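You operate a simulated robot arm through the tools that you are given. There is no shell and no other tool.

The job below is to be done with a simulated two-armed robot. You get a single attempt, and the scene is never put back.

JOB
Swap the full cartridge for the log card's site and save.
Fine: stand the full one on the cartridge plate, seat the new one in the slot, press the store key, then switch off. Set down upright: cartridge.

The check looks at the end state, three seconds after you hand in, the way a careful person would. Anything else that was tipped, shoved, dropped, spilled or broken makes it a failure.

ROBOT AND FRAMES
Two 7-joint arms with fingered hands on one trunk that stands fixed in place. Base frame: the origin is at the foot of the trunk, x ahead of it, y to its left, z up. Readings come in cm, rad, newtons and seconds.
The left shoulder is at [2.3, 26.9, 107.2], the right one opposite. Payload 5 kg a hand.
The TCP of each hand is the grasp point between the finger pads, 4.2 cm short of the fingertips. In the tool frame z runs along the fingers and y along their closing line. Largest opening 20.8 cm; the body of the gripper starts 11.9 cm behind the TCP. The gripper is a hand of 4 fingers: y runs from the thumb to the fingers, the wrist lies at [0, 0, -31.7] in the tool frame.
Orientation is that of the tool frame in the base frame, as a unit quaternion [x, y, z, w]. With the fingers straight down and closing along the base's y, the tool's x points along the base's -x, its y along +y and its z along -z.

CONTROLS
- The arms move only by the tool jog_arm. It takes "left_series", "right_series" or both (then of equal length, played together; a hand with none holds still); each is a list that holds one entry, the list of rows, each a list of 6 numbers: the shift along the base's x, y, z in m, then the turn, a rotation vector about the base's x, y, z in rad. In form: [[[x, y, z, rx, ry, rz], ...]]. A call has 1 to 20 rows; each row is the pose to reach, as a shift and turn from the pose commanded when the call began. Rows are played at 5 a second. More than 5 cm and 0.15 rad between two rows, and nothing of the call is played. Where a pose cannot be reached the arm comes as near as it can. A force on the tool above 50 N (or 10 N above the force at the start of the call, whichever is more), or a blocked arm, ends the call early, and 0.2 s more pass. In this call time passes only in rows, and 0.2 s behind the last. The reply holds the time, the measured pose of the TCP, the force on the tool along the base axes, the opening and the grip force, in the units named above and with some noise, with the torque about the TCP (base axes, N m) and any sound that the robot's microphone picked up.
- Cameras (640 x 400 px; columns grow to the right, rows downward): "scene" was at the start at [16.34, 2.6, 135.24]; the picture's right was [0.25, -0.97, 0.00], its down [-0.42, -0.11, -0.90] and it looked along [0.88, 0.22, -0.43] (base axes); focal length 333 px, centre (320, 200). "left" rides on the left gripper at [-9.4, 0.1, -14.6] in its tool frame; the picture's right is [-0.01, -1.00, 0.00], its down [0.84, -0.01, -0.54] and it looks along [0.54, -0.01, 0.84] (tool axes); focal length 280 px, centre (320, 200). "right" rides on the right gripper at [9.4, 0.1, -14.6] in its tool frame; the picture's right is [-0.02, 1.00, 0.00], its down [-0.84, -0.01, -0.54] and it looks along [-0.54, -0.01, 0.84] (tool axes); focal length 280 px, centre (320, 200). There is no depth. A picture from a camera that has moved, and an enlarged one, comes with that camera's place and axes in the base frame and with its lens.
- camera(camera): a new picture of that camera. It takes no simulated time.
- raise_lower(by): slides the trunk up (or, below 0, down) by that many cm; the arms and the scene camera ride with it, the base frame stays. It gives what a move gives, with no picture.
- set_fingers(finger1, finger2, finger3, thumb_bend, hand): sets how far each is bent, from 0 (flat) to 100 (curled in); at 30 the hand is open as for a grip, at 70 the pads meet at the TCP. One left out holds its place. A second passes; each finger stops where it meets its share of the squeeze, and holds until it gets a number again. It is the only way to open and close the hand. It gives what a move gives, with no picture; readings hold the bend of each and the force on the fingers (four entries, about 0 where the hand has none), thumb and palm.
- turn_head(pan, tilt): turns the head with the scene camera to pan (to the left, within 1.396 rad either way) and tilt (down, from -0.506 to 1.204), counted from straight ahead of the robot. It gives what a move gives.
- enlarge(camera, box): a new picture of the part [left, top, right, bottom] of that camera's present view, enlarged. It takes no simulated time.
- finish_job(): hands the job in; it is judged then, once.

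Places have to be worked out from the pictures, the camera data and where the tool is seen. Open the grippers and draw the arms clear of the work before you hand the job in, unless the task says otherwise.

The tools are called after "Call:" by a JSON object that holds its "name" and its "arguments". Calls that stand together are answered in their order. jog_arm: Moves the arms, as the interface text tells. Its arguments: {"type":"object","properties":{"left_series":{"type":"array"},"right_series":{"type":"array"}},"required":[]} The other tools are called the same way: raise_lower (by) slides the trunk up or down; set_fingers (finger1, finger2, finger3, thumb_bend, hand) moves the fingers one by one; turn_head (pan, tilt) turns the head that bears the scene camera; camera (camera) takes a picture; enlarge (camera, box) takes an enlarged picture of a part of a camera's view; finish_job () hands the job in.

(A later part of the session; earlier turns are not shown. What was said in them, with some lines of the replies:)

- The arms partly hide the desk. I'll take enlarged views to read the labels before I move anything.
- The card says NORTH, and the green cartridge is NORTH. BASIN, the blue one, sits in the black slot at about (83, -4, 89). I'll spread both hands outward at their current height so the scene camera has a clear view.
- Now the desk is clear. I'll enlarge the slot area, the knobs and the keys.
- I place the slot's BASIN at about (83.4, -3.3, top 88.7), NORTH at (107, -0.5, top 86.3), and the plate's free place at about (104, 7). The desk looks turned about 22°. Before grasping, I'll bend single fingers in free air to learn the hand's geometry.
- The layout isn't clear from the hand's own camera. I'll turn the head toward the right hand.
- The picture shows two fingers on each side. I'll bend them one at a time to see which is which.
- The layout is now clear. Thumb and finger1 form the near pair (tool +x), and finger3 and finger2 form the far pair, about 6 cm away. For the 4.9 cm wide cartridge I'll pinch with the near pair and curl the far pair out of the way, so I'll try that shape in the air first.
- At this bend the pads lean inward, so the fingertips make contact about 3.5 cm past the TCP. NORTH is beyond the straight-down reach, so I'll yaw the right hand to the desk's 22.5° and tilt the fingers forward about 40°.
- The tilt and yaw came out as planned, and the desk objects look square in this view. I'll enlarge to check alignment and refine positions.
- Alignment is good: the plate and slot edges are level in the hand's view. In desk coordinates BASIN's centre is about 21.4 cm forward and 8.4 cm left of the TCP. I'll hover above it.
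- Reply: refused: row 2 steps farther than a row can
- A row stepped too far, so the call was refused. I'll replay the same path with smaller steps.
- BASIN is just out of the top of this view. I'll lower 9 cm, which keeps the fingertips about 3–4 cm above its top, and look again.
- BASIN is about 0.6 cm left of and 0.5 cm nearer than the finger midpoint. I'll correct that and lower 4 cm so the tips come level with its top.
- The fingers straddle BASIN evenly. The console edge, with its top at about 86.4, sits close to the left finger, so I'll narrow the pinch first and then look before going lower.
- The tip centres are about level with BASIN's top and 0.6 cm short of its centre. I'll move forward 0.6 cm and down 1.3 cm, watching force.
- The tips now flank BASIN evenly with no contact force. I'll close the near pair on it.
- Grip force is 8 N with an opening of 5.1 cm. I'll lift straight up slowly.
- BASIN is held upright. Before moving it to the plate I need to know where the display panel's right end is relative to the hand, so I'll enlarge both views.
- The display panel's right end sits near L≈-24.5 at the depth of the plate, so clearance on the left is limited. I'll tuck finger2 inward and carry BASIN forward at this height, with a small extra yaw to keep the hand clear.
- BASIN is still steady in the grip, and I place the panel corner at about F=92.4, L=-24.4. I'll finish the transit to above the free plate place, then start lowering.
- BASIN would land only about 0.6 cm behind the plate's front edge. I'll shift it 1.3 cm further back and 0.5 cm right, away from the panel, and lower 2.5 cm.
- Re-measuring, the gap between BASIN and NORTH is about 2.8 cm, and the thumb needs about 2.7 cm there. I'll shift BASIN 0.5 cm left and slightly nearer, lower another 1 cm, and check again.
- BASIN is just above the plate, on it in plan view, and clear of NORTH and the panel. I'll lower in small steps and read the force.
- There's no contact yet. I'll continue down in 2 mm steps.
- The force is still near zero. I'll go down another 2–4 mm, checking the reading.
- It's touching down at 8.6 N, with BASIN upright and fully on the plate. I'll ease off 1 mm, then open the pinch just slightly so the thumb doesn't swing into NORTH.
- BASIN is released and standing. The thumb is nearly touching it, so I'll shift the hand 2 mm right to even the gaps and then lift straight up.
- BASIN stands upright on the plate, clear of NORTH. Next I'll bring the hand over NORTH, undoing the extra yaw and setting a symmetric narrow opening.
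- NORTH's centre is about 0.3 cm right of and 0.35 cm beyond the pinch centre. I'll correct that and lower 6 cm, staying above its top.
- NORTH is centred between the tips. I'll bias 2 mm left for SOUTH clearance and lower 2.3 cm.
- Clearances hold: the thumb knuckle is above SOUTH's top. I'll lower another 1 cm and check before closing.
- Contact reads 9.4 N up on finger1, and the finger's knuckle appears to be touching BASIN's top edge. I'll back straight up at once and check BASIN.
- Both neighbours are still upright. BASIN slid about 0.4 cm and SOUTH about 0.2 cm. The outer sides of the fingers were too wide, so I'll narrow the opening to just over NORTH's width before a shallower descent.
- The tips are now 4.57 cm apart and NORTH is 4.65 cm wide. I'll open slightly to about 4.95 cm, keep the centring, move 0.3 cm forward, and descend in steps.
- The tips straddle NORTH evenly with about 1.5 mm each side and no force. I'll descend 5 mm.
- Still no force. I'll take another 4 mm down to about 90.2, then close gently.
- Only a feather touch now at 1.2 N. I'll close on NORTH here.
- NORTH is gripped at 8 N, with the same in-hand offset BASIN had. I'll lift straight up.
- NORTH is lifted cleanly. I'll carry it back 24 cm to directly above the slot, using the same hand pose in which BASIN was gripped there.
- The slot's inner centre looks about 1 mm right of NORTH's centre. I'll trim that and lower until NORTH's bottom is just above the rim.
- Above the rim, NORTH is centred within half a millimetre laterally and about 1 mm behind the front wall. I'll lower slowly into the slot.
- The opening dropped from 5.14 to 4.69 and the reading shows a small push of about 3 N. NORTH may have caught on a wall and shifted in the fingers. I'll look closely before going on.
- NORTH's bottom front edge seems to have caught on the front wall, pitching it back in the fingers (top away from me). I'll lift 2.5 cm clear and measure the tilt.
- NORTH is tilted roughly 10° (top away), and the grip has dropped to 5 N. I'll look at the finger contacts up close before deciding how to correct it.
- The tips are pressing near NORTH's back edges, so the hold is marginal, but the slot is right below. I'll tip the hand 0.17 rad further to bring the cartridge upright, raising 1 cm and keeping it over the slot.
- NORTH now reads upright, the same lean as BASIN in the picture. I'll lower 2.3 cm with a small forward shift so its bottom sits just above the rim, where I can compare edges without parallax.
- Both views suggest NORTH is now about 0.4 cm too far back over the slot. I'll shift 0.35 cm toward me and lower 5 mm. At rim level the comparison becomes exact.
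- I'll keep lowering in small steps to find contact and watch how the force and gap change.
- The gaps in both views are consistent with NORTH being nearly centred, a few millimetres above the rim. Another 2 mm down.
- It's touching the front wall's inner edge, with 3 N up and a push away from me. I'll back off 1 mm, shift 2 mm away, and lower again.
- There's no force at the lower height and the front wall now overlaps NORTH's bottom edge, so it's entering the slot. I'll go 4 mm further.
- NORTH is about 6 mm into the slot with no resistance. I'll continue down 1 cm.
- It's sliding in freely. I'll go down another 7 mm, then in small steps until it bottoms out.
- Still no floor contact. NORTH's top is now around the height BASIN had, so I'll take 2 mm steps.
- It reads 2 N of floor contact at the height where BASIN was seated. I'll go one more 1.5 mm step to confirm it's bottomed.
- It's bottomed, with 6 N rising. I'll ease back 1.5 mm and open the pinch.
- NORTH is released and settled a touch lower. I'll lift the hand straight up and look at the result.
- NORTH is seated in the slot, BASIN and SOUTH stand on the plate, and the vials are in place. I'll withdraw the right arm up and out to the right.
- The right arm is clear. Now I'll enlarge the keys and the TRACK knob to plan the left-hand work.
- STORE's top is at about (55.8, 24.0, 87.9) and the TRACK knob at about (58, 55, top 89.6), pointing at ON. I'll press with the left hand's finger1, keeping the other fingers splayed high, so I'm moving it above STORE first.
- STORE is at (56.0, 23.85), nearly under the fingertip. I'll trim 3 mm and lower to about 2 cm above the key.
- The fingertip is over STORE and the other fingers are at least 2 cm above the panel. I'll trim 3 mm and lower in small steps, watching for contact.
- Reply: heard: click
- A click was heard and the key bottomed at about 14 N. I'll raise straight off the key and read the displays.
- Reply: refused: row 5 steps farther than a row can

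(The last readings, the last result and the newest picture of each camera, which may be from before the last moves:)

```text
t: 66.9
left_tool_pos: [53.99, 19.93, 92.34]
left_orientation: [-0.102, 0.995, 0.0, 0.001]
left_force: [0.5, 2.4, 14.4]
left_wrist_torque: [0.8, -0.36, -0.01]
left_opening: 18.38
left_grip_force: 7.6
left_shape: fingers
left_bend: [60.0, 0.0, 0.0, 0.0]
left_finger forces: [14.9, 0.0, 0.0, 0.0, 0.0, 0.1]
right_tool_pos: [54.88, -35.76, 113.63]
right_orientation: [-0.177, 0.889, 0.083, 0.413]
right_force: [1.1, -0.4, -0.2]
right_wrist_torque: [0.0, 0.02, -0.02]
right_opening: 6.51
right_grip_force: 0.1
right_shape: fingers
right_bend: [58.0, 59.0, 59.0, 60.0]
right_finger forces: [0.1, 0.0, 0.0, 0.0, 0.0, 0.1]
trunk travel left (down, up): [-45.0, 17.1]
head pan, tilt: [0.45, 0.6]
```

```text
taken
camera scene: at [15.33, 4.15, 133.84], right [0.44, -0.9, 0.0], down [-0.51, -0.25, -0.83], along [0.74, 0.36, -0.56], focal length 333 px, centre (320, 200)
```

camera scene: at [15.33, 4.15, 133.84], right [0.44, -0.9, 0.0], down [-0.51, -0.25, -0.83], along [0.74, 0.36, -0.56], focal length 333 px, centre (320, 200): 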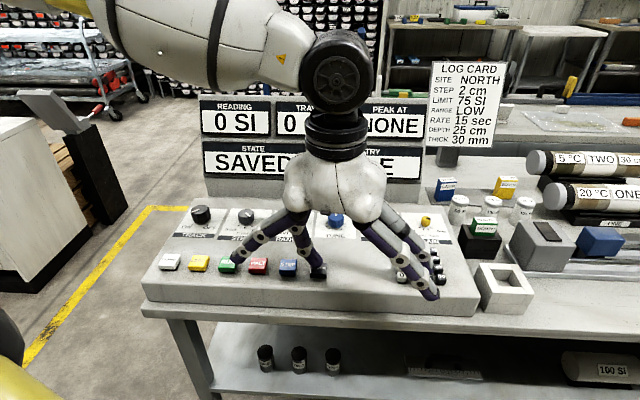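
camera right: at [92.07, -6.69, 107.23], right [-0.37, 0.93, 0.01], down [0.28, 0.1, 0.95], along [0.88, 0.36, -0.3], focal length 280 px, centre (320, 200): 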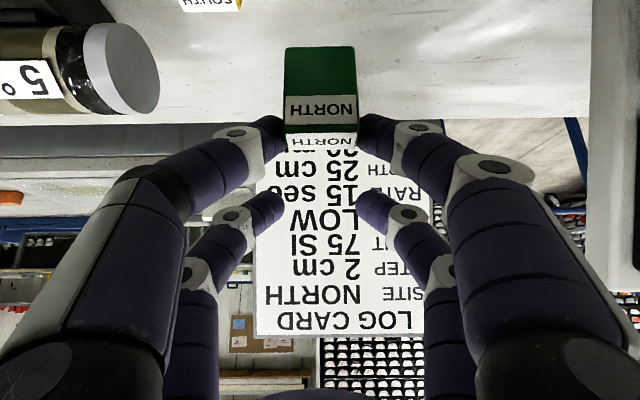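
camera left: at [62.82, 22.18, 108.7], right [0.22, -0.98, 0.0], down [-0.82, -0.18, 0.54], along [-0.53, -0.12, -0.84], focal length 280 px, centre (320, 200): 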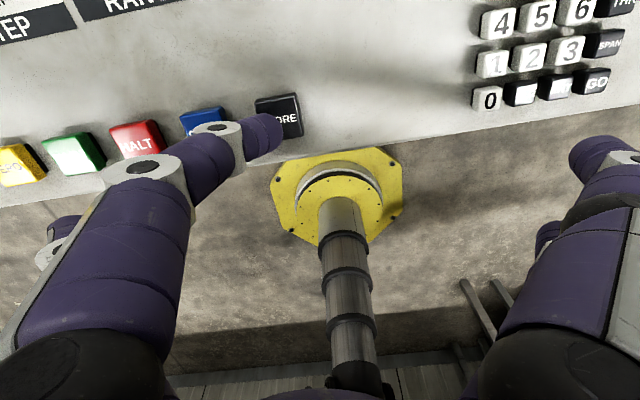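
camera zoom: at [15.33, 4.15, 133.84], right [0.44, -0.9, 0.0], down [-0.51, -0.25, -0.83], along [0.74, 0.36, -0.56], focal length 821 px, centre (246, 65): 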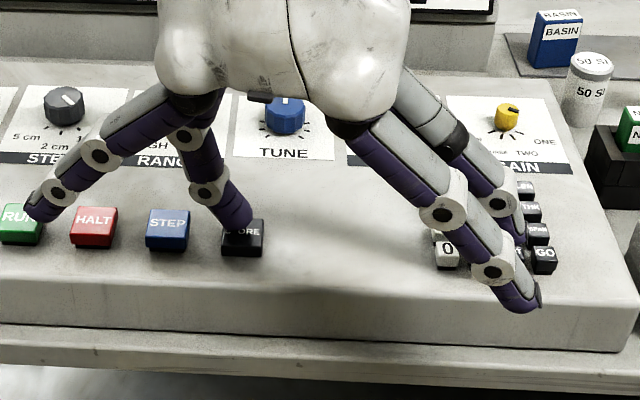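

The display reads SAVED. I'll raise the left hand in shorter steps and move it toward the TRACK knob.

Call:
{"name": "jog_arm", "arguments": {"left_series": [[[0, 0, 0.015, 0, 0, 0], [0, 0, 0.05, 0, 0, 0], [0, 0, 0.09, 0, 0, 0], [0, 0, 0.13, 0, 0, 0], [0, 0.03, 0.16, 0, 0, 0], [0, 0.065, 0.18, 0, 0, 0], [0, 0.11, 0.18, 0, 0, 0], [0, 0.155, 0.18, 0, 0, 0], [0, 0.2, 0.18, 0, 0, 0], [0, 0.245, 0.18, 0, 0, 0], [0, 0.29, 0.18, 0, 0, 0], [0, 0.335, 0.18, 0, 0, 0]]]}}

Call:
{"name": "camera", "arguments": {"camera": "scene"}}

Call:
{"name": "camera", "arguments": {"camera": "left"}}

```text
t: 69.5
left_tool_pos: [53.88, 53.56, 110.02]
left_orientation: [-0.103, 0.995, 0.0, 0.0]
left_force: [-0.5, 1.2, 0.7]
left_wrist_torque: [-0.12, 0.02, -0.03]
left_opening: 18.39
left_grip_force: 0.1
left_shape: fingers
left_bend: [60.0, 0.0, 0.0, 0.0]
left_finger forces: [0.0, 0.0, 0.0, 0.0, 0.0, 0.0]
right_tool_pos: [54.86, -35.75, 113.6]
right_orientation: [-0.177, 0.89, 0.083, 0.413]
right_force: [0.3, 0.5, 0.8]
right_wrist_torque: [-0.03, -0.03, -0.07]
right_opening: 6.52
right_grip_force: 0.0
right_shape: fingers
right_bend: [58.0, 59.0, 59.0, 60.0]
right_finger forces: [0.0, 0.1, 0.1, 0.0, 0.0, 0.1]
trunk travel left (down, up): [-45.0, 17.1]
head pan, tilt: [0.45, 0.6]
```

```text
taken
camera scene: at [15.37, 4.24, 133.82], right [0.44, -0.9, 0.0], down [-0.51, -0.25, -0.82], along [0.74, 0.36, -0.57], focal length 333 px, centre (320, 200)
```

scene: 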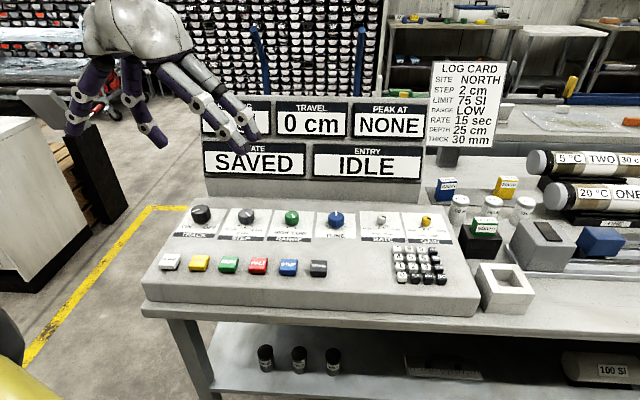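

```text
taken
camera left: at [63.07, 55.7, 124.65], right [0.22, -0.98, 0.0], down [-0.82, -0.18, 0.54], along [-0.53, -0.12, -0.84], focal length 280 px, centre (320, 200)
```

left: 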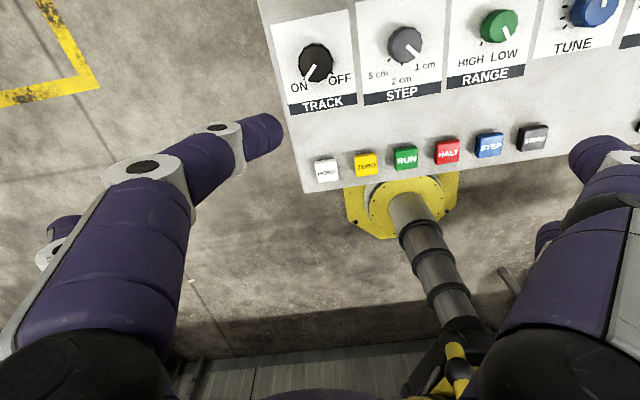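

Call:
{"name": "enlarge", "arguments": {"camera": "left", "box": [270, 0, 480, 130]}}

```text
3.05 times, centred on (375, 65) of left
camera zoom: at [63.07, 55.7, 124.65], right [0.22, -0.98, 0.0], down [-0.82, -0.18, 0.54], along [-0.53, -0.12, -0.84], focal length 854 px, centre (152, 611)
```

zoom: 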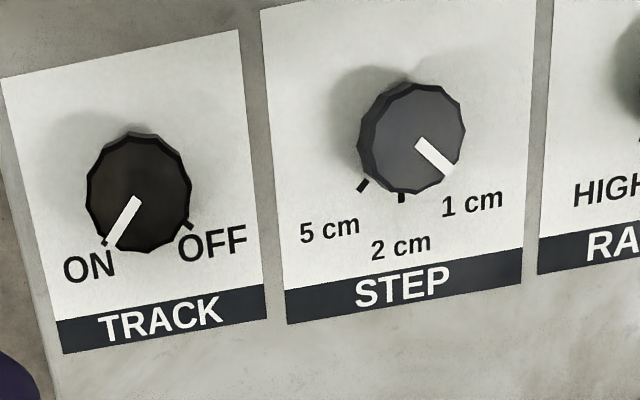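

From above, TRACK's pointer sits about 42–45° left of the panel's straight-down, at the ON tick, and OFF is the mirror. So I need roughly +90° counter-clockwise. I'll yaw the left hand −0.75 rad first for room to turn, and set a pinch opening.

Call:
{"name": "set_fingers", "arguments": {"hand": "left", "finger1": 54, "thumb_bend": 54, "finger2": 0, "finger3": 0}}

Call:
{"name": "jog_arm", "arguments": {"left_series": [[[0.005, 0.006, 0, 0, 0, -0.125], [0.01, 0.012, -0.01, 0, 0, -0.25], [0.014, 0.018, -0.02, 0, 0, -0.375], [0.018, 0.024, -0.03, 0, 0, -0.5], [0.021, 0.03, -0.04, 0, 0, -0.625], [0.022, 0.032, -0.05, 0, 0, -0.75]]]}}

Call:
{"name": "camera", "arguments": {"camera": "left"}}

Call:
{"name": "camera", "arguments": {"camera": "scene"}}

```text
t: 70.5
left_tool_pos: [53.93, 53.53, 110.18]
left_orientation: [-0.102, 0.995, 0.0, 0.0]
left_force: [0.1, 0.8, 0.0]
left_wrist_torque: [-0.02, -0.03, 0.01]
left_opening: 9.15
left_grip_force: 0.0
left_shape: fingers
left_bend: [54.0, 0.0, 0.0, 54.0]
left_finger forces: [0.0, 0.1, 0.0, 0.0, 0.0, 0.0]
right_tool_pos: [54.83, -35.87, 113.64]
right_orientation: [-0.177, 0.89, 0.083, 0.412]
right_force: [-0.4, 1.3, 0.8]
right_wrist_torque: [-0.03, -0.03, 0.0]
right_opening: 6.49
right_grip_force: 0.1
right_shape: fingers
right_bend: [58.0, 59.0, 59.0, 60.0]
right_finger forces: [0.1, 0.1, 0.0, 0.0, 0.0, 0.0]
trunk travel left (down, up): [-45.0, 17.1]
head pan, tilt: [0.45, 0.6]
```

```text
t: 71.9
left_tool_pos: [56.17, 56.8, 105.24]
left_orientation: [0.271, 0.962, 0.0, 0.0]
left_force: [0.1, 0.4, 0.2]
left_wrist_torque: [-0.03, 0.01, 0.01]
left_opening: 9.14
left_grip_force: 0.1
left_shape: fingers
left_bend: [54.0, 0.0, 0.0, 54.0]
left_finger forces: [0.0, 0.0, 0.0, 0.1, 0.0, 0.1]
right_tool_pos: [54.78, -35.8, 113.62]
right_orientation: [-0.177, 0.89, 0.083, 0.413]
right_force: [-0.5, 0.0, -0.8]
right_wrist_torque: [-0.01, -0.01, -0.01]
right_opening: 6.49
right_grip_force: 0.1
right_shape: fingers
right_bend: [58.0, 59.0, 59.0, 60.0]
right_finger forces: [0.1, 0.0, 0.0, 0.0, 0.0, 0.0]
trunk travel left (down, up): [-45.0, 17.1]
head pan, tilt: [0.45, 0.6]
```

```text
taken
camera left: at [64.26, 52.07, 119.75], right [-0.51, -0.86, 0.0], down [-0.73, 0.43, 0.54], along [-0.46, 0.27, -0.84], focal length 280 px, centre (320, 200)
```

left: 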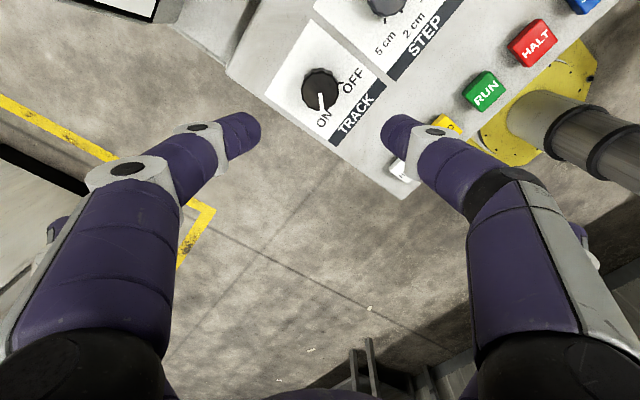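

```text
taken
camera scene: at [15.39, 4.17, 133.81], right [0.44, -0.9, 0.0], down [-0.51, -0.25, -0.82], along [0.74, 0.36, -0.57], focal length 333 px, centre (320, 200)
```

scene: 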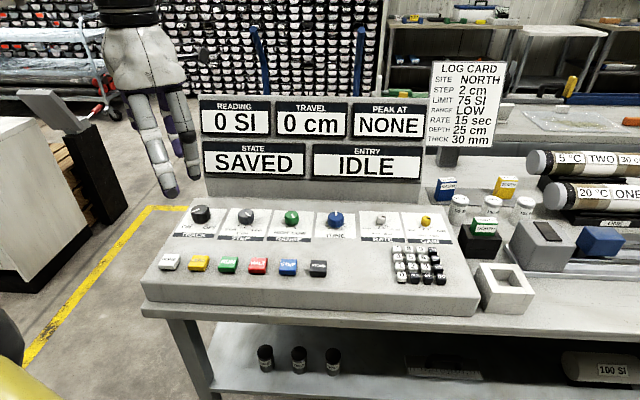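

The knob is centred between the finger and thumb. I'll trim 3 mm forward and lower to just above the knob's top.

Call:
{"name": "jog_arm", "arguments": {"left_series": [[[0.003, -0.001, -0.03, 0, 0, 0], [0.003, -0.001, -0.065, 0, 0, 0], [0.003, -0.001, -0.1, 0, 0, 0]]]}}

Call:
{"name": "camera", "arguments": {"camera": "left"}}

Call:
{"name": "enlarge", "arguments": {"camera": "scene", "box": [120, 130, 320, 290]}}

```text
t: 72.7
left_tool_pos: [56.56, 56.63, 95.27]
left_orientation: [0.269, 0.963, 0.001, -0.001]
left_force: [1.2, 0.2, 0.7]
left_wrist_torque: [-0.02, -0.03, 0.01]
left_opening: 9.14
left_grip_force: 0.2
left_shape: fingers
left_bend: [54.0, 0.0, 0.0, 54.0]
left_finger forces: [0.1, 0.1, 0.0, 0.0, 0.0, 0.0]
right_tool_pos: [54.72, -35.77, 113.53]
right_orientation: [-0.177, 0.89, 0.083, 0.413]
right_force: [-0.1, 0.7, 0.7]
right_wrist_torque: [-0.05, -0.01, -0.03]
right_opening: 6.53
right_grip_force: 0.1
right_shape: fingers
right_bend: [58.0, 59.0, 59.0, 60.0]
right_finger forces: [0.0, 0.0, 0.0, 0.0, 0.0, 0.1]
trunk travel left (down, up): [-45.0, 17.1]
head pan, tilt: [0.45, 0.6]
```

```text
taken
camera left: at [64.64, 52.01, 109.85], right [-0.51, -0.86, 0.0], down [-0.73, 0.43, 0.54], along [-0.46, 0.27, -0.84], focal length 280 px, centre (320, 200)
```

left: 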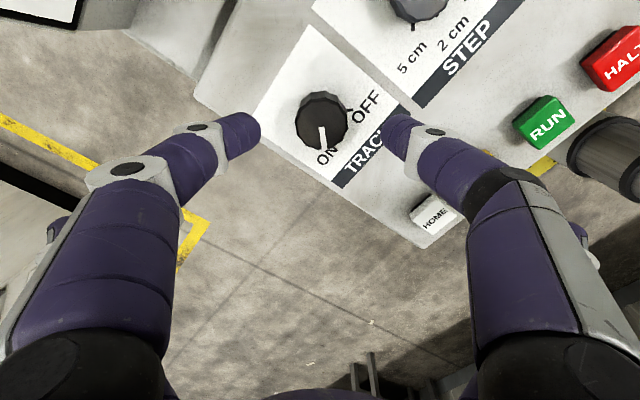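

```text
2.50 times, centred on (220, 210) of scene
camera zoom: at [15.37, 4.19, 133.81], right [0.44, -0.9, 0.0], down [-0.51, -0.25, -0.82], along [0.74, 0.36, -0.57], focal length 834 px, centre (570, 175)
```

zoom: 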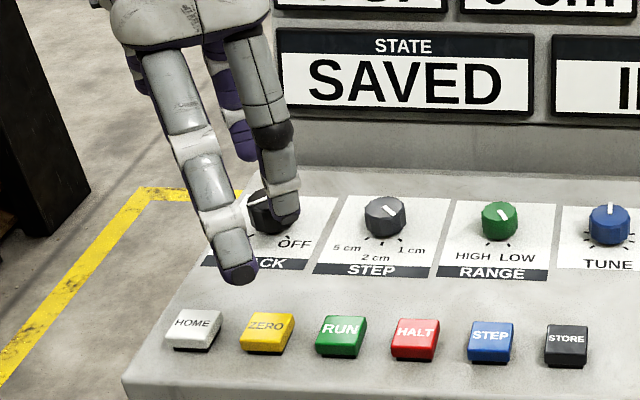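

Centring is good. I'll lower to about 91.7, leaving the tips roughly a centimetre down the knob's side and the splayed fingers clear of the keys.

Call:
{"name": "jog_arm", "arguments": {"left_series": [[[0, 0, -0.012, 0, 0, 0], [0, 0, -0.024, 0, 0, 0], [0, 0, -0.035, 0, 0, 0]]]}}

Call:
{"name": "camera", "arguments": {"camera": "left"}}

Call:
{"name": "enlarge", "arguments": {"camera": "scene", "box": [120, 130, 320, 290]}}

```text
t: 73.5
left_tool_pos: [56.39, 56.71, 91.53]
left_orientation: [0.269, 0.963, 0.0, 0.0]
left_force: [1.4, 0.9, 0.4]
left_wrist_torque: [-0.04, -0.04, 0.01]
left_opening: 9.12
left_grip_force: 0.1
left_shape: fingers
left_bend: [54.0, 0.0, 0.0, 54.0]
left_finger forces: [0.0, 0.0, 0.0, 0.0, 0.0, 0.1]
right_tool_pos: [54.8, -35.73, 113.68]
right_orientation: [-0.177, 0.89, 0.082, 0.412]
right_force: [0.1, 0.0, 0.1]
right_wrist_torque: [-0.01, 0.0, 0.0]
right_opening: 6.56
right_grip_force: 0.0
right_shape: fingers
right_bend: [58.0, 59.0, 59.0, 60.0]
right_finger forces: [0.1, 0.0, 0.0, 0.0, 0.0, 0.0]
trunk travel left (down, up): [-45.0, 17.1]
head pan, tilt: [0.45, 0.6]
```

```text
taken
camera left: at [64.58, 51.97, 106.25], right [-0.51, -0.86, 0.0], down [-0.73, 0.43, 0.54], along [-0.46, 0.27, -0.84], focal length 280 px, centre (320, 200)
```

left: 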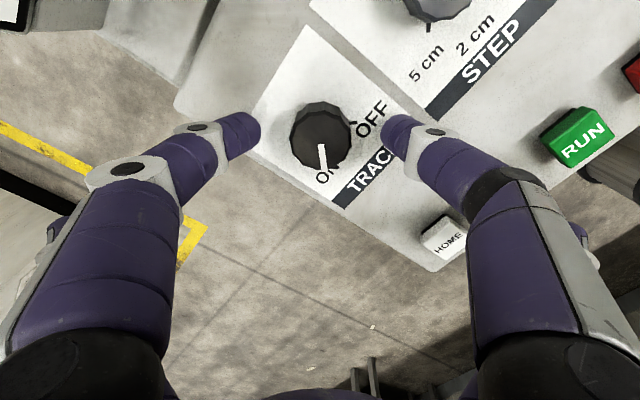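

```text
2.50 times, centred on (220, 210) of scene
camera zoom: at [15.36, 4.16, 133.82], right [0.44, -0.9, 0.0], down [-0.51, -0.25, -0.83], along [0.74, 0.36, -0.56], focal length 834 px, centre (570, 175)
```

zoom: 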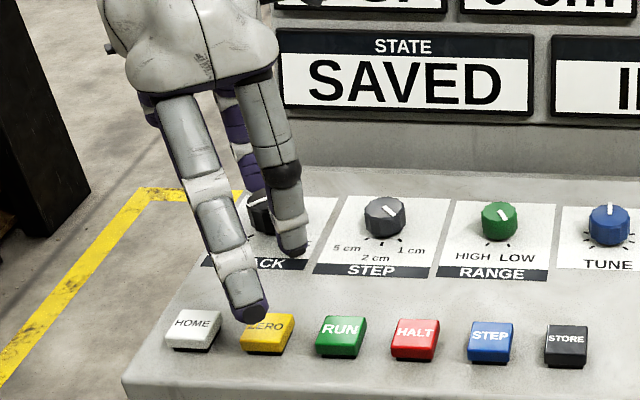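

Finger3 hovers only about 1 cm above ZERO and would sweep toward other knobs. I'll rise 5 cm, bring fingers 2 and 3 in close beside the pinch pair, and come back down.

Call:
{"name": "jog_arm", "arguments": {"left_series": [[[0, 0, 0.02, 0, 0, 0], [0, 0, 0.045, 0, 0, 0], [0, 0, 0.06, 0, 0, 0]]]}}

Call:
{"name": "set_fingers", "arguments": {"hand": "left", "finger1": 55.5, "thumb_bend": 55.5, "finger2": 60, "finger3": 60}}

Call:
{"name": "camera", "arguments": {"camera": "left"}}

Call:
{"name": "enlarge", "arguments": {"camera": "scene", "box": [120, 130, 320, 290]}}

```text
t: 74.3
left_tool_pos: [56.52, 56.64, 97.76]
left_orientation: [0.269, 0.963, 0.0, 0.0]
left_force: [0.1, -0.7, 0.8]
left_wrist_torque: [0.07, -0.05, 0.0]
left_opening: 9.13
left_grip_force: 0.1
left_shape: fingers
left_bend: [54.0, 0.0, 0.0, 54.0]
left_finger forces: [0.0, 0.0, 0.0, 0.0, 0.0, 0.0]
right_tool_pos: [54.81, -35.92, 113.52]
right_orientation: [-0.176, 0.889, 0.082, 0.414]
right_force: [-0.8, -0.9, -0.5]
right_wrist_torque: [0.03, 0.0, 0.0]
right_opening: 6.49
right_grip_force: 0.1
right_shape: fingers
right_bend: [58.0, 59.0, 59.0, 60.0]
right_finger forces: [0.0, 0.0, 0.0, 0.0, 0.0, 0.1]
trunk travel left (down, up): [-45.0, 17.1]
head pan, tilt: [0.45, 0.6]
```

```text
t: 75.3
left_tool_pos: [56.39, 56.61, 97.67]
left_orientation: [0.269, 0.963, 0.0, 0.0]
left_force: [0.0, 0.4, 0.1]
left_wrist_torque: [0.04, -0.03, 0.01]
left_opening: 8.72
left_grip_force: 0.0
left_shape: fingers
left_bend: [55.0, 60.0, 60.0, 55.0]
left_finger forces: [0.1, 0.0, 0.0, 0.0, 0.0, 0.1]
right_tool_pos: [54.73, -35.9, 113.56]
right_orientation: [-0.177, 0.89, 0.083, 0.412]
right_force: [-0.8, -0.1, 0.5]
right_wrist_torque: [-0.03, -0.01, 0.02]
right_opening: 6.51
right_grip_force: 0.0
right_shape: fingers
right_bend: [58.0, 59.0, 59.0, 60.0]
right_finger forces: [0.0, 0.1, 0.0, 0.1, 0.1, 0.0]
trunk travel left (down, up): [-45.0, 17.1]
head pan, tilt: [0.45, 0.6]
```

```text
taken
camera left: at [64.54, 51.99, 112.26], right [-0.51, -0.86, 0.0], down [-0.73, 0.43, 0.54], along [-0.46, 0.27, -0.84], focal length 280 px, centre (320, 200)
```

left: 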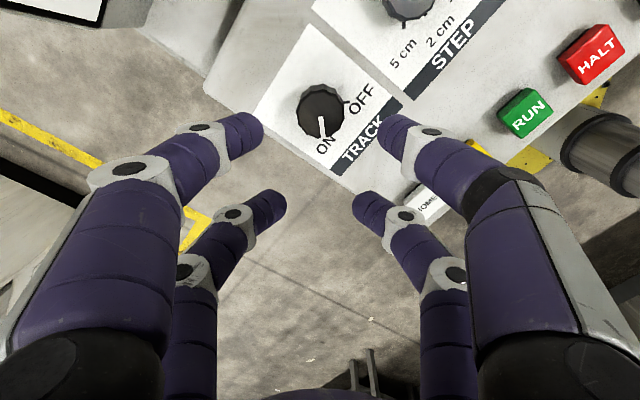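

```text
2.50 times, centred on (220, 210) of scene
camera zoom: at [15.38, 4.15, 133.82], right [0.44, -0.9, 0.0], down [-0.51, -0.25, -0.83], along [0.74, 0.36, -0.56], focal length 834 px, centre (570, 175)
```

zoom: 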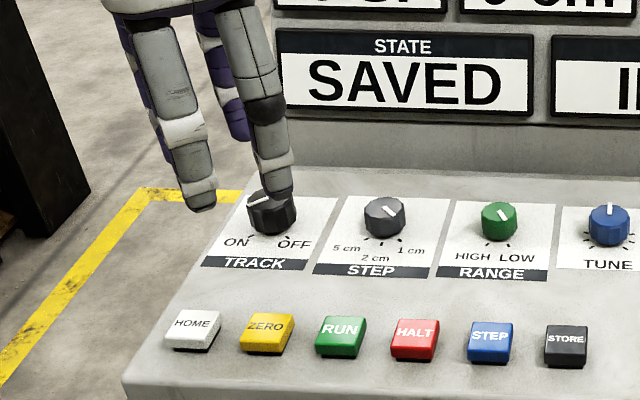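

The side pair is tucked in. I'll lower back around the knob.

Call:
{"name": "jog_arm", "arguments": {"left_series": [[[0, 0, -0.025, 0, 0, 0], [0, 0, -0.045, 0, 0, 0], [0, 0, -0.06, 0, 0, 0]]]}}

Call:
{"name": "enlarge", "arguments": {"camera": "left", "box": [180, 60, 460, 240]}}

Call:
{"name": "enlarge", "arguments": {"camera": "scene", "box": [120, 150, 280, 280]}}

```text
t: 76.1
left_tool_pos: [56.52, 56.7, 91.74]
left_orientation: [0.27, 0.963, 0.0, 0.0]
left_force: [0.4, 0.9, 0.2]
left_wrist_torque: [-0.01, -0.08, -0.02]
left_opening: 8.69
left_grip_force: 0.1
left_shape: fingers
left_bend: [55.0, 60.0, 60.0, 55.0]
left_finger forces: [0.0, 0.0, 0.0, 0.0, 0.0, 0.0]
right_tool_pos: [54.85, -35.92, 113.62]
right_orientation: [-0.176, 0.89, 0.082, 0.413]
right_force: [0.1, 0.7, 0.3]
right_wrist_torque: [-0.01, 0.01, 0.0]
right_opening: 6.52
right_grip_force: 0.0
right_shape: fingers
right_bend: [58.0, 59.0, 59.0, 60.0]
right_finger forces: [0.1, 0.0, 0.0, 0.0, 0.1, 0.0]
trunk travel left (down, up): [-45.0, 17.1]
head pan, tilt: [0.45, 0.6]
```

```text
2.22 times, centred on (320, 150) of left
camera zoom: at [64.54, 51.95, 106.28], right [-0.51, -0.86, 0.0], down [-0.73, 0.43, 0.54], along [-0.46, 0.27, -0.84], focal length 623 px, centre (320, 311)
```

zoom: 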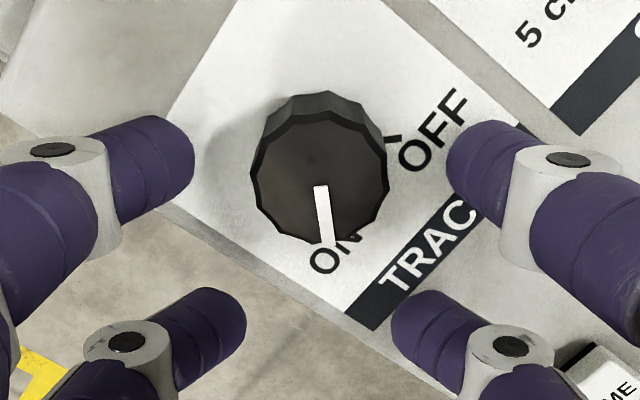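

```text
3.08 times, centred on (200, 215) of scene
camera zoom: at [15.37, 4.16, 133.82], right [0.44, -0.9, 0.0], down [-0.51, -0.25, -0.83], along [0.74, 0.36, -0.56], focal length 1026 px, centre (689, 154)
```

zoom: 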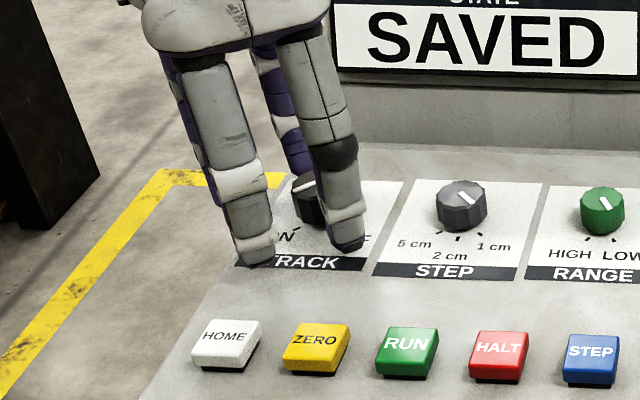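

The knob is centred between the tips. I'll close the pinch on it.

Call:
{"name": "set_fingers", "arguments": {"hand": "left", "finger1": 67, "thumb_bend": 67}}

Call:
{"name": "enlarge", "arguments": {"camera": "left", "box": [180, 60, 460, 240]}}

```text
t: 77.1
left_tool_pos: [56.52, 56.52, 91.73]
left_orientation: [0.269, 0.963, 0.0, -0.001]
left_force: [-0.8, -3.4, -0.6]
left_wrist_torque: [-0.13, 0.07, -0.1]
left_opening: 4.51
left_grip_force: 7.3
left_shape: fingers
left_bend: [63.0, 60.0, 60.0, 65.0]
left_finger forces: [5.7, 0.0, 0.0, 0.0, 8.9, 0.1]
right_tool_pos: [54.93, -35.83, 113.59]
right_orientation: [-0.176, 0.889, 0.083, 0.414]
right_force: [1.0, -0.3, 0.0]
right_wrist_torque: [-0.01, 0.02, 0.03]
right_opening: 6.53
right_grip_force: 0.1
right_shape: fingers
right_bend: [58.0, 59.0, 59.0, 60.0]
right_finger forces: [0.1, 0.0, 0.0, 0.1, 0.1, 0.1]
trunk travel left (down, up): [-45.0, 17.1]
head pan, tilt: [0.45, 0.6]
```

```text
2.22 times, centred on (320, 150) of left
camera zoom: at [64.55, 51.94, 106.29], right [-0.51, -0.86, 0.0], down [-0.73, 0.43, 0.54], along [-0.46, 0.27, -0.84], focal length 623 px, centre (320, 311)
```

zoom: 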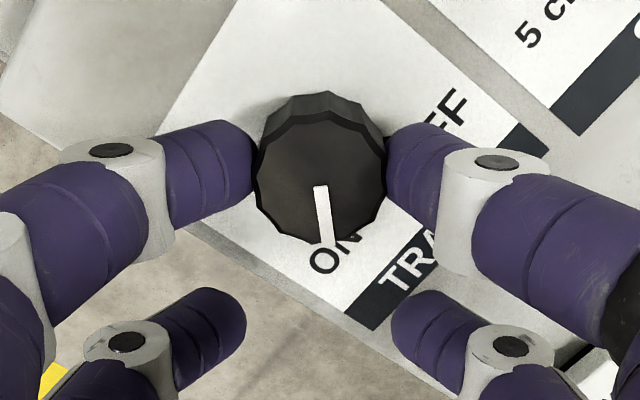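

Gripped. I'll rotate 0.36 rad counter-clockwise about the knob's axis and check that the pointer follows.

Call:
{"name": "jog_arm", "arguments": {"left_series": [[[-0.00176, -0.00333, 0, 0, 0, 0.12], [-0.00311, -0.00684, 0, 0, 0, 0.24], [-0.00402, -0.01049, 0, 0, 0, 0.36]]]}}

Call:
{"name": "enlarge", "arguments": {"camera": "left", "box": [180, 60, 460, 240]}}

Call:
{"name": "enlarge", "arguments": {"camera": "scene", "box": [120, 150, 280, 280]}}

```text
t: 77.9
left_tool_pos: [56.19, 55.62, 91.72]
left_orientation: [0.092, 0.996, 0.0, 0.0]
left_force: [1.5, 0.4, 0.1]
left_wrist_torque: [0.0, -0.07, -0.02]
left_opening: 4.51
left_grip_force: 7.3
left_shape: fingers
left_bend: [63.0, 60.0, 60.0, 65.0]
left_finger forces: [7.4, 0.1, 0.0, 0.1, 7.3, 0.0]
right_tool_pos: [54.99, -35.91, 113.55]
right_orientation: [-0.176, 0.89, 0.083, 0.413]
right_force: [0.6, -0.9, -0.2]
right_wrist_torque: [0.0, -0.04, 0.04]
right_opening: 6.51
right_grip_force: 0.1
right_shape: fingers
right_bend: [58.0, 59.0, 59.0, 60.0]
right_finger forces: [0.0, 0.0, 0.0, 0.1, 0.1, 0.0]
trunk travel left (down, up): [-45.0, 17.1]
head pan, tilt: [0.45, 0.6]
```

```text
2.22 times, centred on (320, 150) of left
camera zoom: at [65.34, 54.09, 106.28], right [-0.17, -0.99, 0.0], down [-0.83, 0.14, 0.54], along [-0.53, 0.09, -0.84], focal length 623 px, centre (320, 311)
```

zoom: 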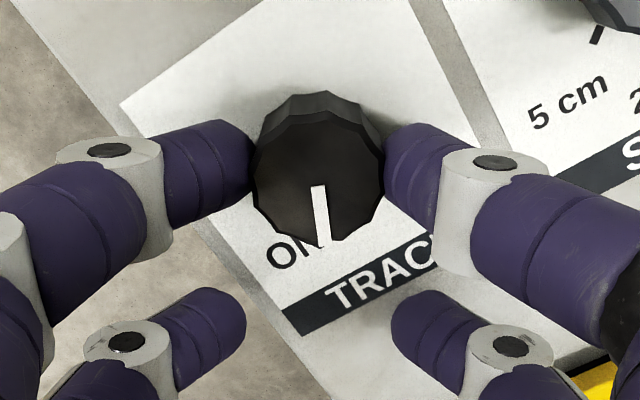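

```text
3.08 times, centred on (200, 215) of scene
camera zoom: at [15.39, 4.15, 133.82], right [0.44, -0.9, 0.0], down [-0.51, -0.25, -0.83], along [0.74, 0.36, -0.56], focal length 1026 px, centre (689, 154)
```

zoom: 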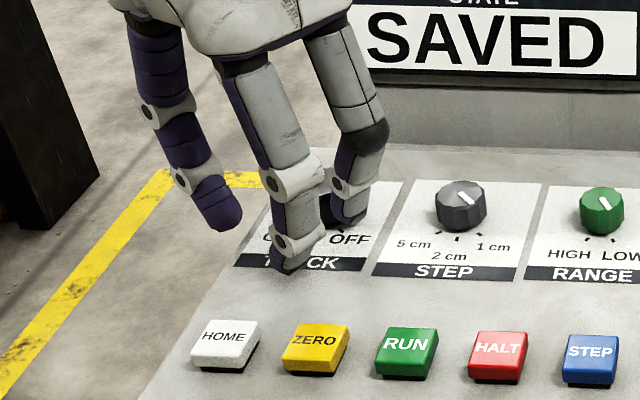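

The knob turns with the hand. The pointer is now about 20° left of straight-down. I'll continue another 0.78 rad.

Call:
{"name": "jog_arm", "arguments": {"left_series": [[[-0.00049, -0.00404, 0, 0, 0, 0.13], [-0.00046, -0.00812, 0, 0, 0, 0.26], [0.00011, -0.01215, 0, 0, 0, 0.39], [0.00119, -0.01608, 0, 0, 0, 0.52], [0.00277, -0.01984, 0, 0, 0, 0.65], [0.00482, -0.02336, 0, 0, 0, 0.78]]]}}

Call:
{"name": "enlarge", "arguments": {"camera": "left", "box": [180, 60, 460, 240]}}

Call:
{"name": "camera", "arguments": {"camera": "scene"}}

```text
t: 79.3
left_tool_pos: [56.68, 53.37, 91.64]
left_orientation: [-0.294, 0.956, 0.0, -0.001]
left_force: [4.4, 7.3, 2.4]
left_wrist_torque: [0.32, -0.22, 0.08]
left_opening: 4.46
left_grip_force: 7.0
left_shape: fingers
left_bend: [62.0, 60.0, 60.0, 65.0]
left_finger forces: [8.3, 0.0, 0.0, 0.0, 6.3, 0.1]
right_tool_pos: [54.9, -35.88, 113.62]
right_orientation: [-0.176, 0.89, 0.082, 0.413]
right_force: [-0.7, 0.0, 0.0]
right_wrist_torque: [0.0, -0.02, -0.01]
right_opening: 6.52
right_grip_force: 0.0
right_shape: fingers
right_bend: [58.0, 59.0, 59.0, 60.0]
right_finger forces: [0.0, 0.0, 0.0, 0.0, 0.0, 0.0]
trunk travel left (down, up): [-45.0, 17.1]
head pan, tilt: [0.45, 0.6]
```

```text
2.22 times, centred on (320, 150) of left
camera zoom: at [64.28, 58.78, 106.22], right [0.57, -0.82, 0.0], down [-0.69, -0.48, 0.54], along [-0.44, -0.31, -0.84], focal length 623 px, centre (320, 311)
```

zoom: 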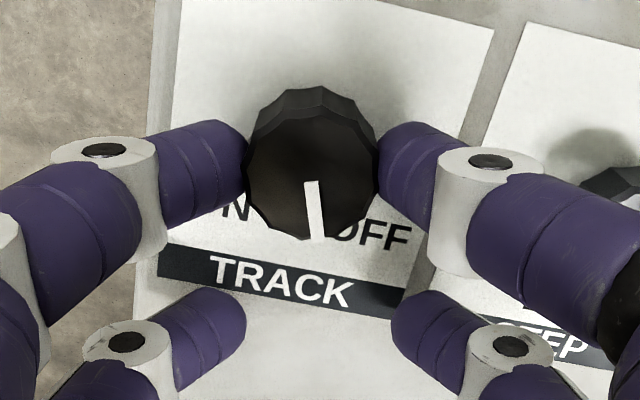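

```text
taken
camera scene: at [15.39, 4.19, 133.82], right [0.44, -0.9, 0.0], down [-0.51, -0.25, -0.82], along [0.74, 0.36, -0.57], focal length 333 px, centre (320, 200)
```

scene: 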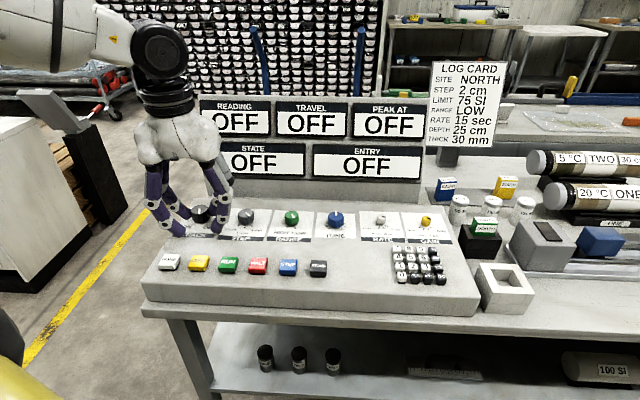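

All displays now read OFF. The pointer is about 17° right of straight-down, short of the OFF tick at about 42–45°. I'll turn 0.42 rad more, relaxing the small side load.

Call:
{"name": "jog_arm", "arguments": {"left_series": [[[0.0037, -0.002, 0, 0, 0, 0.14], [0.0069, -0.005, 0, 0, 0, 0.28], [0.0104, -0.0076, 0, 0, 0, 0.42]]]}}

Call:
{"name": "enlarge", "arguments": {"camera": "left", "box": [180, 60, 460, 240]}}

```text
t: 80.1
left_tool_pos: [57.62, 52.61, 91.67]
left_orientation: [-0.487, 0.873, 0.0, 0.0]
left_force: [0.5, 9.1, 2.8]
left_wrist_torque: [0.39, -0.04, 0.1]
left_opening: 4.46
left_grip_force: 7.0
left_shape: fingers
left_bend: [62.0, 60.0, 60.0, 66.0]
left_finger forces: [8.9, 0.1, 0.1, 0.0, 6.0, 0.1]
right_tool_pos: [54.85, -35.73, 113.71]
right_orientation: [-0.176, 0.89, 0.082, 0.413]
right_force: [0.4, 0.4, 0.4]
right_wrist_torque: [0.03, 0.03, -0.04]
right_opening: 6.55
right_grip_force: 0.1
right_shape: fingers
right_bend: [58.0, 59.0, 59.0, 60.0]
right_finger forces: [0.1, 0.0, 0.0, 0.0, 0.1, 0.0]
trunk travel left (down, up): [-45.0, 17.1]
head pan, tilt: [0.45, 0.6]
```

```text
2.22 times, centred on (320, 150) of left
camera zoom: at [62.42, 60.63, 106.21], right [0.86, -0.51, 0.0], down [-0.43, -0.72, 0.54], along [-0.28, -0.46, -0.84], focal length 623 px, centre (320, 311)
```

zoom: 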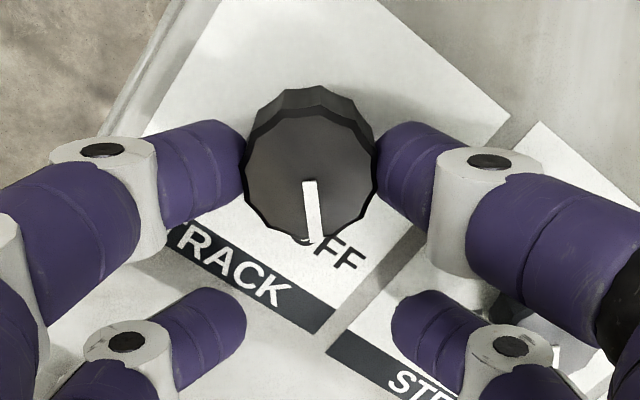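

The pointer is now about 40° right of straight-down, at the OFF tick, mirroring where it was at ON. I'll open the pinch and lift straight up.

Call:
{"name": "set_fingers", "arguments": {"hand": "left", "finger1": 56, "thumb_bend": 57}}

Call:
{"name": "jog_arm", "arguments": {"left_series": [[[0, 0, 0.01, 0, 0, 0], [0, 0, 0.03, 0, 0, 0], [0, 0, 0.07, 0, 0, 0], [0, 0, 0.11, 0, 0, 0], [0, 0, 0.15, 0, 0, 0]]]}}

Call:
{"name": "enlarge", "arguments": {"camera": "left", "box": [220, 20, 420, 180]}}

Call:
{"name": "camera", "arguments": {"camera": "scene"}}

```text
t: 81.1
left_tool_pos: [57.59, 52.48, 91.6]
left_orientation: [-0.486, 0.874, -0.001, 0.0]
left_force: [0.9, -0.3, 0.3]
left_wrist_torque: [0.01, 0.0, 0.0]
left_opening: 8.07
left_grip_force: 0.2
left_shape: fingers
left_bend: [56.0, 60.0, 60.0, 56.0]
left_finger forces: [0.0, 0.0, 0.1, 0.0, 0.0, 0.0]
right_tool_pos: [54.68, -35.84, 113.56]
right_orientation: [-0.176, 0.89, 0.082, 0.413]
right_force: [-0.2, 0.2, -0.6]
right_wrist_torque: [0.02, 0.01, 0.02]
right_opening: 6.52
right_grip_force: 0.1
right_shape: fingers
right_bend: [58.0, 59.0, 59.0, 60.0]
right_finger forces: [0.0, 0.0, 0.0, 0.0, 0.1, 0.0]
trunk travel left (down, up): [-45.0, 17.1]
head pan, tilt: [0.45, 0.6]
```

```text
t: 82.3
left_tool_pos: [57.46, 52.39, 106.88]
left_orientation: [-0.485, 0.874, 0.0, 0.0]
left_force: [0.2, -0.5, 0.1]
left_wrist_torque: [0.09, 0.02, 0.0]
left_opening: 8.05
left_grip_force: 0.0
left_shape: fingers
left_bend: [56.0, 60.0, 60.0, 56.0]
left_finger forces: [0.0, 0.0, 0.0, 0.1, 0.1, 0.0]
right_tool_pos: [54.85, -35.95, 113.53]
right_orientation: [-0.177, 0.889, 0.084, 0.414]
right_force: [-0.9, -0.8, 0.3]
right_wrist_torque: [0.03, -0.05, 0.03]
right_opening: 6.53
right_grip_force: 0.0
right_shape: fingers
right_bend: [58.0, 59.0, 59.0, 60.0]
right_finger forces: [0.0, 0.0, 0.0, 0.1, 0.0, 0.1]
trunk travel left (down, up): [-45.0, 17.1]
head pan, tilt: [0.45, 0.6]
```

```text
2.50 times, centred on (320, 100) of left
camera zoom: at [62.42, 60.47, 121.5], right [0.86, -0.52, 0.0], down [-0.43, -0.72, 0.54], along [-0.28, -0.46, -0.84], focal length 701 px, centre (320, 450)
```

zoom: 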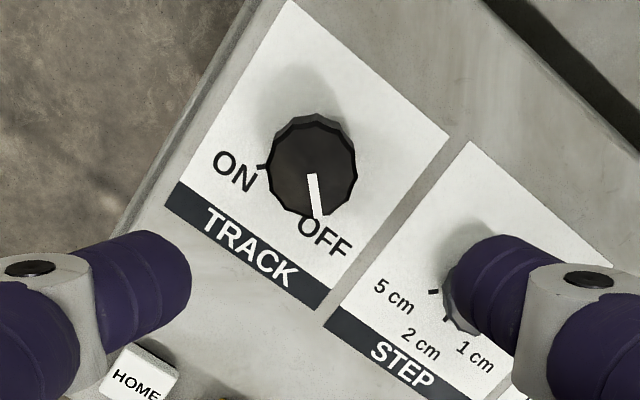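

```text
taken
camera scene: at [15.36, 4.11, 133.83], right [0.43, -0.9, 0.0], down [-0.51, -0.25, -0.83], along [0.74, 0.36, -0.56], focal length 333 px, centre (320, 200)
```

scene: 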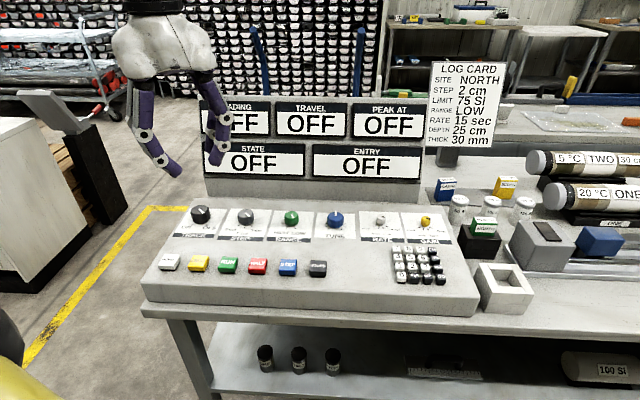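

The knob points at the OFF tick and the displays read OFF. I'll draw the left arm up and out, open both hands, and do a final check.

Call:
{"name": "jog_arm", "arguments": {"left_series": [[[-0.02, 0.02, 0.03, 0, 0, 0], [-0.05, 0.04, 0.06, 0, 0, 0], [-0.08, 0.06, 0.09, 0, 0, 0], [-0.11, 0.08, 0.1, 0, 0, 0]]]}}

Call:
{"name": "set_fingers", "arguments": {"hand": "left", "finger1": 30, "finger2": 30, "finger3": 30, "thumb_bend": 30}}

Call:
{"name": "set_fingers", "arguments": {"hand": "right", "finger1": 30, "finger2": 30, "finger3": 30, "thumb_bend": 30}}

Call:
{"name": "camera", "arguments": {"camera": "scene"}}

Call:
{"name": "enlarge", "arguments": {"camera": "scene", "box": [420, 160, 580, 280]}}

Call:
{"name": "enlarge", "arguments": {"camera": "scene", "box": [140, 190, 340, 300]}}

```text
t: 83.3
left_tool_pos: [46.27, 60.6, 116.66]
left_orientation: [-0.485, 0.874, 0.0, 0.0]
left_force: [-0.7, 1.9, 0.5]
left_wrist_torque: [-0.1, -0.06, -0.01]
left_opening: 8.04
left_grip_force: 0.0
left_shape: fingers
left_bend: [56.0, 60.0, 60.0, 56.0]
left_finger forces: [0.0, 0.0, 0.0, 0.0, 0.1, 0.0]
right_tool_pos: [54.72, -35.8, 113.78]
right_orientation: [-0.177, 0.889, 0.083, 0.414]
right_force: [0.1, -0.5, 0.4]
right_wrist_torque: [-0.1, -0.02, -0.11]
right_opening: 6.49
right_grip_force: 0.0
right_shape: fingers
right_bend: [58.0, 59.0, 59.0, 60.0]
right_finger forces: [0.0, 0.1, 0.1, 0.1, 0.0, 0.1]
trunk travel left (down, up): [-45.0, 17.1]
head pan, tilt: [0.45, 0.6]
```

```text
t: 84.3
left_tool_pos: [46.49, 60.56, 116.53]
left_orientation: [-0.485, 0.874, 0.001, 0.0]
left_force: [0.1, 0.2, -0.1]
left_wrist_torque: [0.01, -0.01, 0.01]
left_opening: 21.81
left_grip_force: 0.0
left_shape: fingers
left_bend: [30.0, 30.0, 30.0, 30.0]
left_finger forces: [0.0, 0.0, 0.1, 0.1, 0.1, 0.1]
right_tool_pos: [54.86, -35.73, 113.67]
right_orientation: [-0.177, 0.89, 0.083, 0.413]
right_force: [-0.5, 0.6, 0.4]
right_wrist_torque: [-0.01, -0.02, -0.01]
right_opening: 6.5
right_grip_force: 0.0
right_shape: fingers
right_bend: [58.0, 59.0, 59.0, 60.0]
right_finger forces: [0.0, 0.0, 0.0, 0.1, 0.1, 0.1]
trunk travel left (down, up): [-45.0, 17.1]
head pan, tilt: [0.45, 0.6]
```

```text
t: 85.3
left_tool_pos: [46.52, 60.44, 116.69]
left_orientation: [-0.486, 0.874, 0.0, 0.0]
left_force: [0.1, -0.4, 0.6]
left_wrist_torque: [-0.04, 0.0, -0.01]
left_opening: 21.81
left_grip_force: 0.0
left_shape: fingers
left_bend: [30.0, 30.0, 30.0, 30.0]
left_finger forces: [0.0, 0.0, 0.0, 0.1, 0.0, 0.1]
right_tool_pos: [54.86, -35.8, 113.59]
right_orientation: [-0.177, 0.89, 0.082, 0.412]
right_force: [0.1, 0.0, -0.9]
right_wrist_torque: [-0.02, 0.0, 0.01]
right_opening: 21.82
right_grip_force: 0.1
right_shape: fingers
right_bend: [30.0, 30.0, 30.0, 30.0]
right_finger forces: [0.0, 0.0, 0.1, 0.0, 0.0, 0.0]
trunk travel left (down, up): [-45.0, 17.1]
head pan, tilt: [0.45, 0.6]
```

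```text
taken
camera scene: at [15.38, 4.15, 133.82], right [0.44, -0.9, 0.0], down [-0.51, -0.25, -0.83], along [0.74, 0.36, -0.56], focal length 333 px, centre (320, 200)
```

scene: 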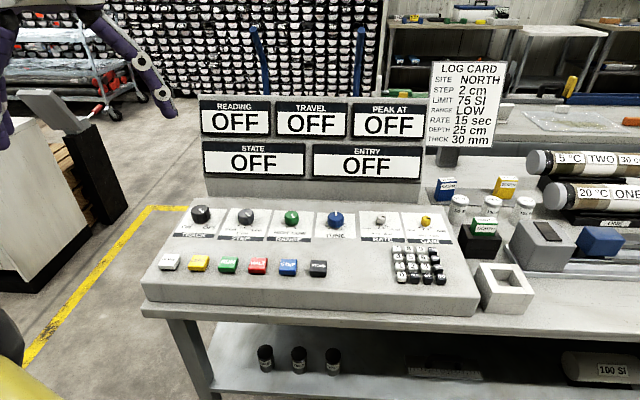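

```text
3.33 times, centred on (500, 220) of scene
camera zoom: at [15.38, 4.15, 133.82], right [0.44, -0.9, 0.0], down [-0.51, -0.25, -0.83], along [0.74, 0.36, -0.56], focal length 1111 px, centre (-280, 133)
```

zoom: 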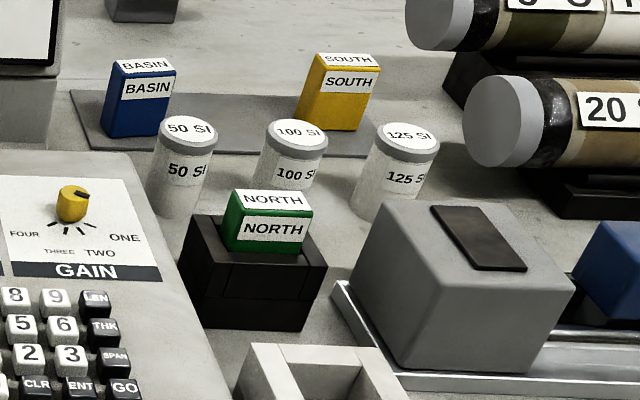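

```text
3.20 times, centred on (240, 245) of scene
camera zoom: at [15.38, 4.15, 133.82], right [0.44, -0.9, 0.0], down [-0.51, -0.25, -0.83], along [0.74, 0.36, -0.56], focal length 1067 px, centre (576, 56)
```

zoom: 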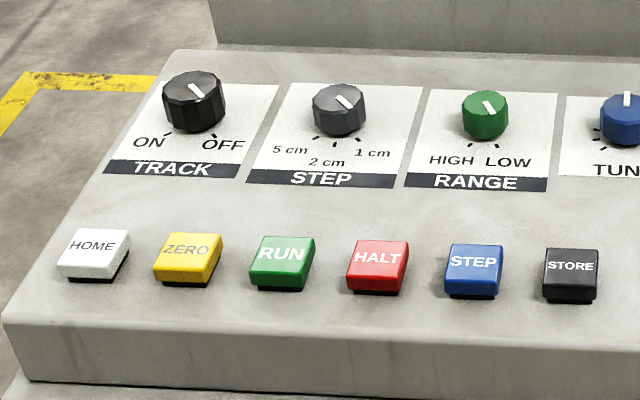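

The final view matches the job:
- **Cartridges:** BASIN stands upright on the plate, and NORTH is seated in the slot.
- **Save and power:** STORE was pressed and the display showed SAVED, then TRACK was turned to OFF and all displays read OFF.
- **Surroundings:** SOUTH and the vials stand upright, though SOUTH was nudged about 2 mm earlier.
- **Arms:** Both hands are open and clear.

I'm handing in now.

Call:
{"name": "finish_job", "arguments": {}}

```text
The job is handed in.
```

The swap is done and the job is handed in. I haven't seen the check's result.

- **Full cartridge:** BASIN stands upright on the left end of the cartridge plate.
- **New cartridge:** NORTH, the site on the log card, is seated in the slot. It caught on the slot's front wall on the first try, so I straightened it and inserted it again. It then went down to the floor of the slot.
- **Save:** I pressed STORE and heard one click. The state display changed from FULL to SAVED.
- **Switch off:** I turned TRACK to its OFF mark. All five displays then read OFF.

**Possible issue:** while I was reaching for NORTH, the right hand brushed both neighbours. SOUTH slid about 2 mm and BASIN about 4 mm. Both stayed upright on the plate, but a strict reading of "shoved" could count SOUTH. In the last view the vials and the rest of the desk were standing as before.

Both hands are open and the arms are clear of the work.
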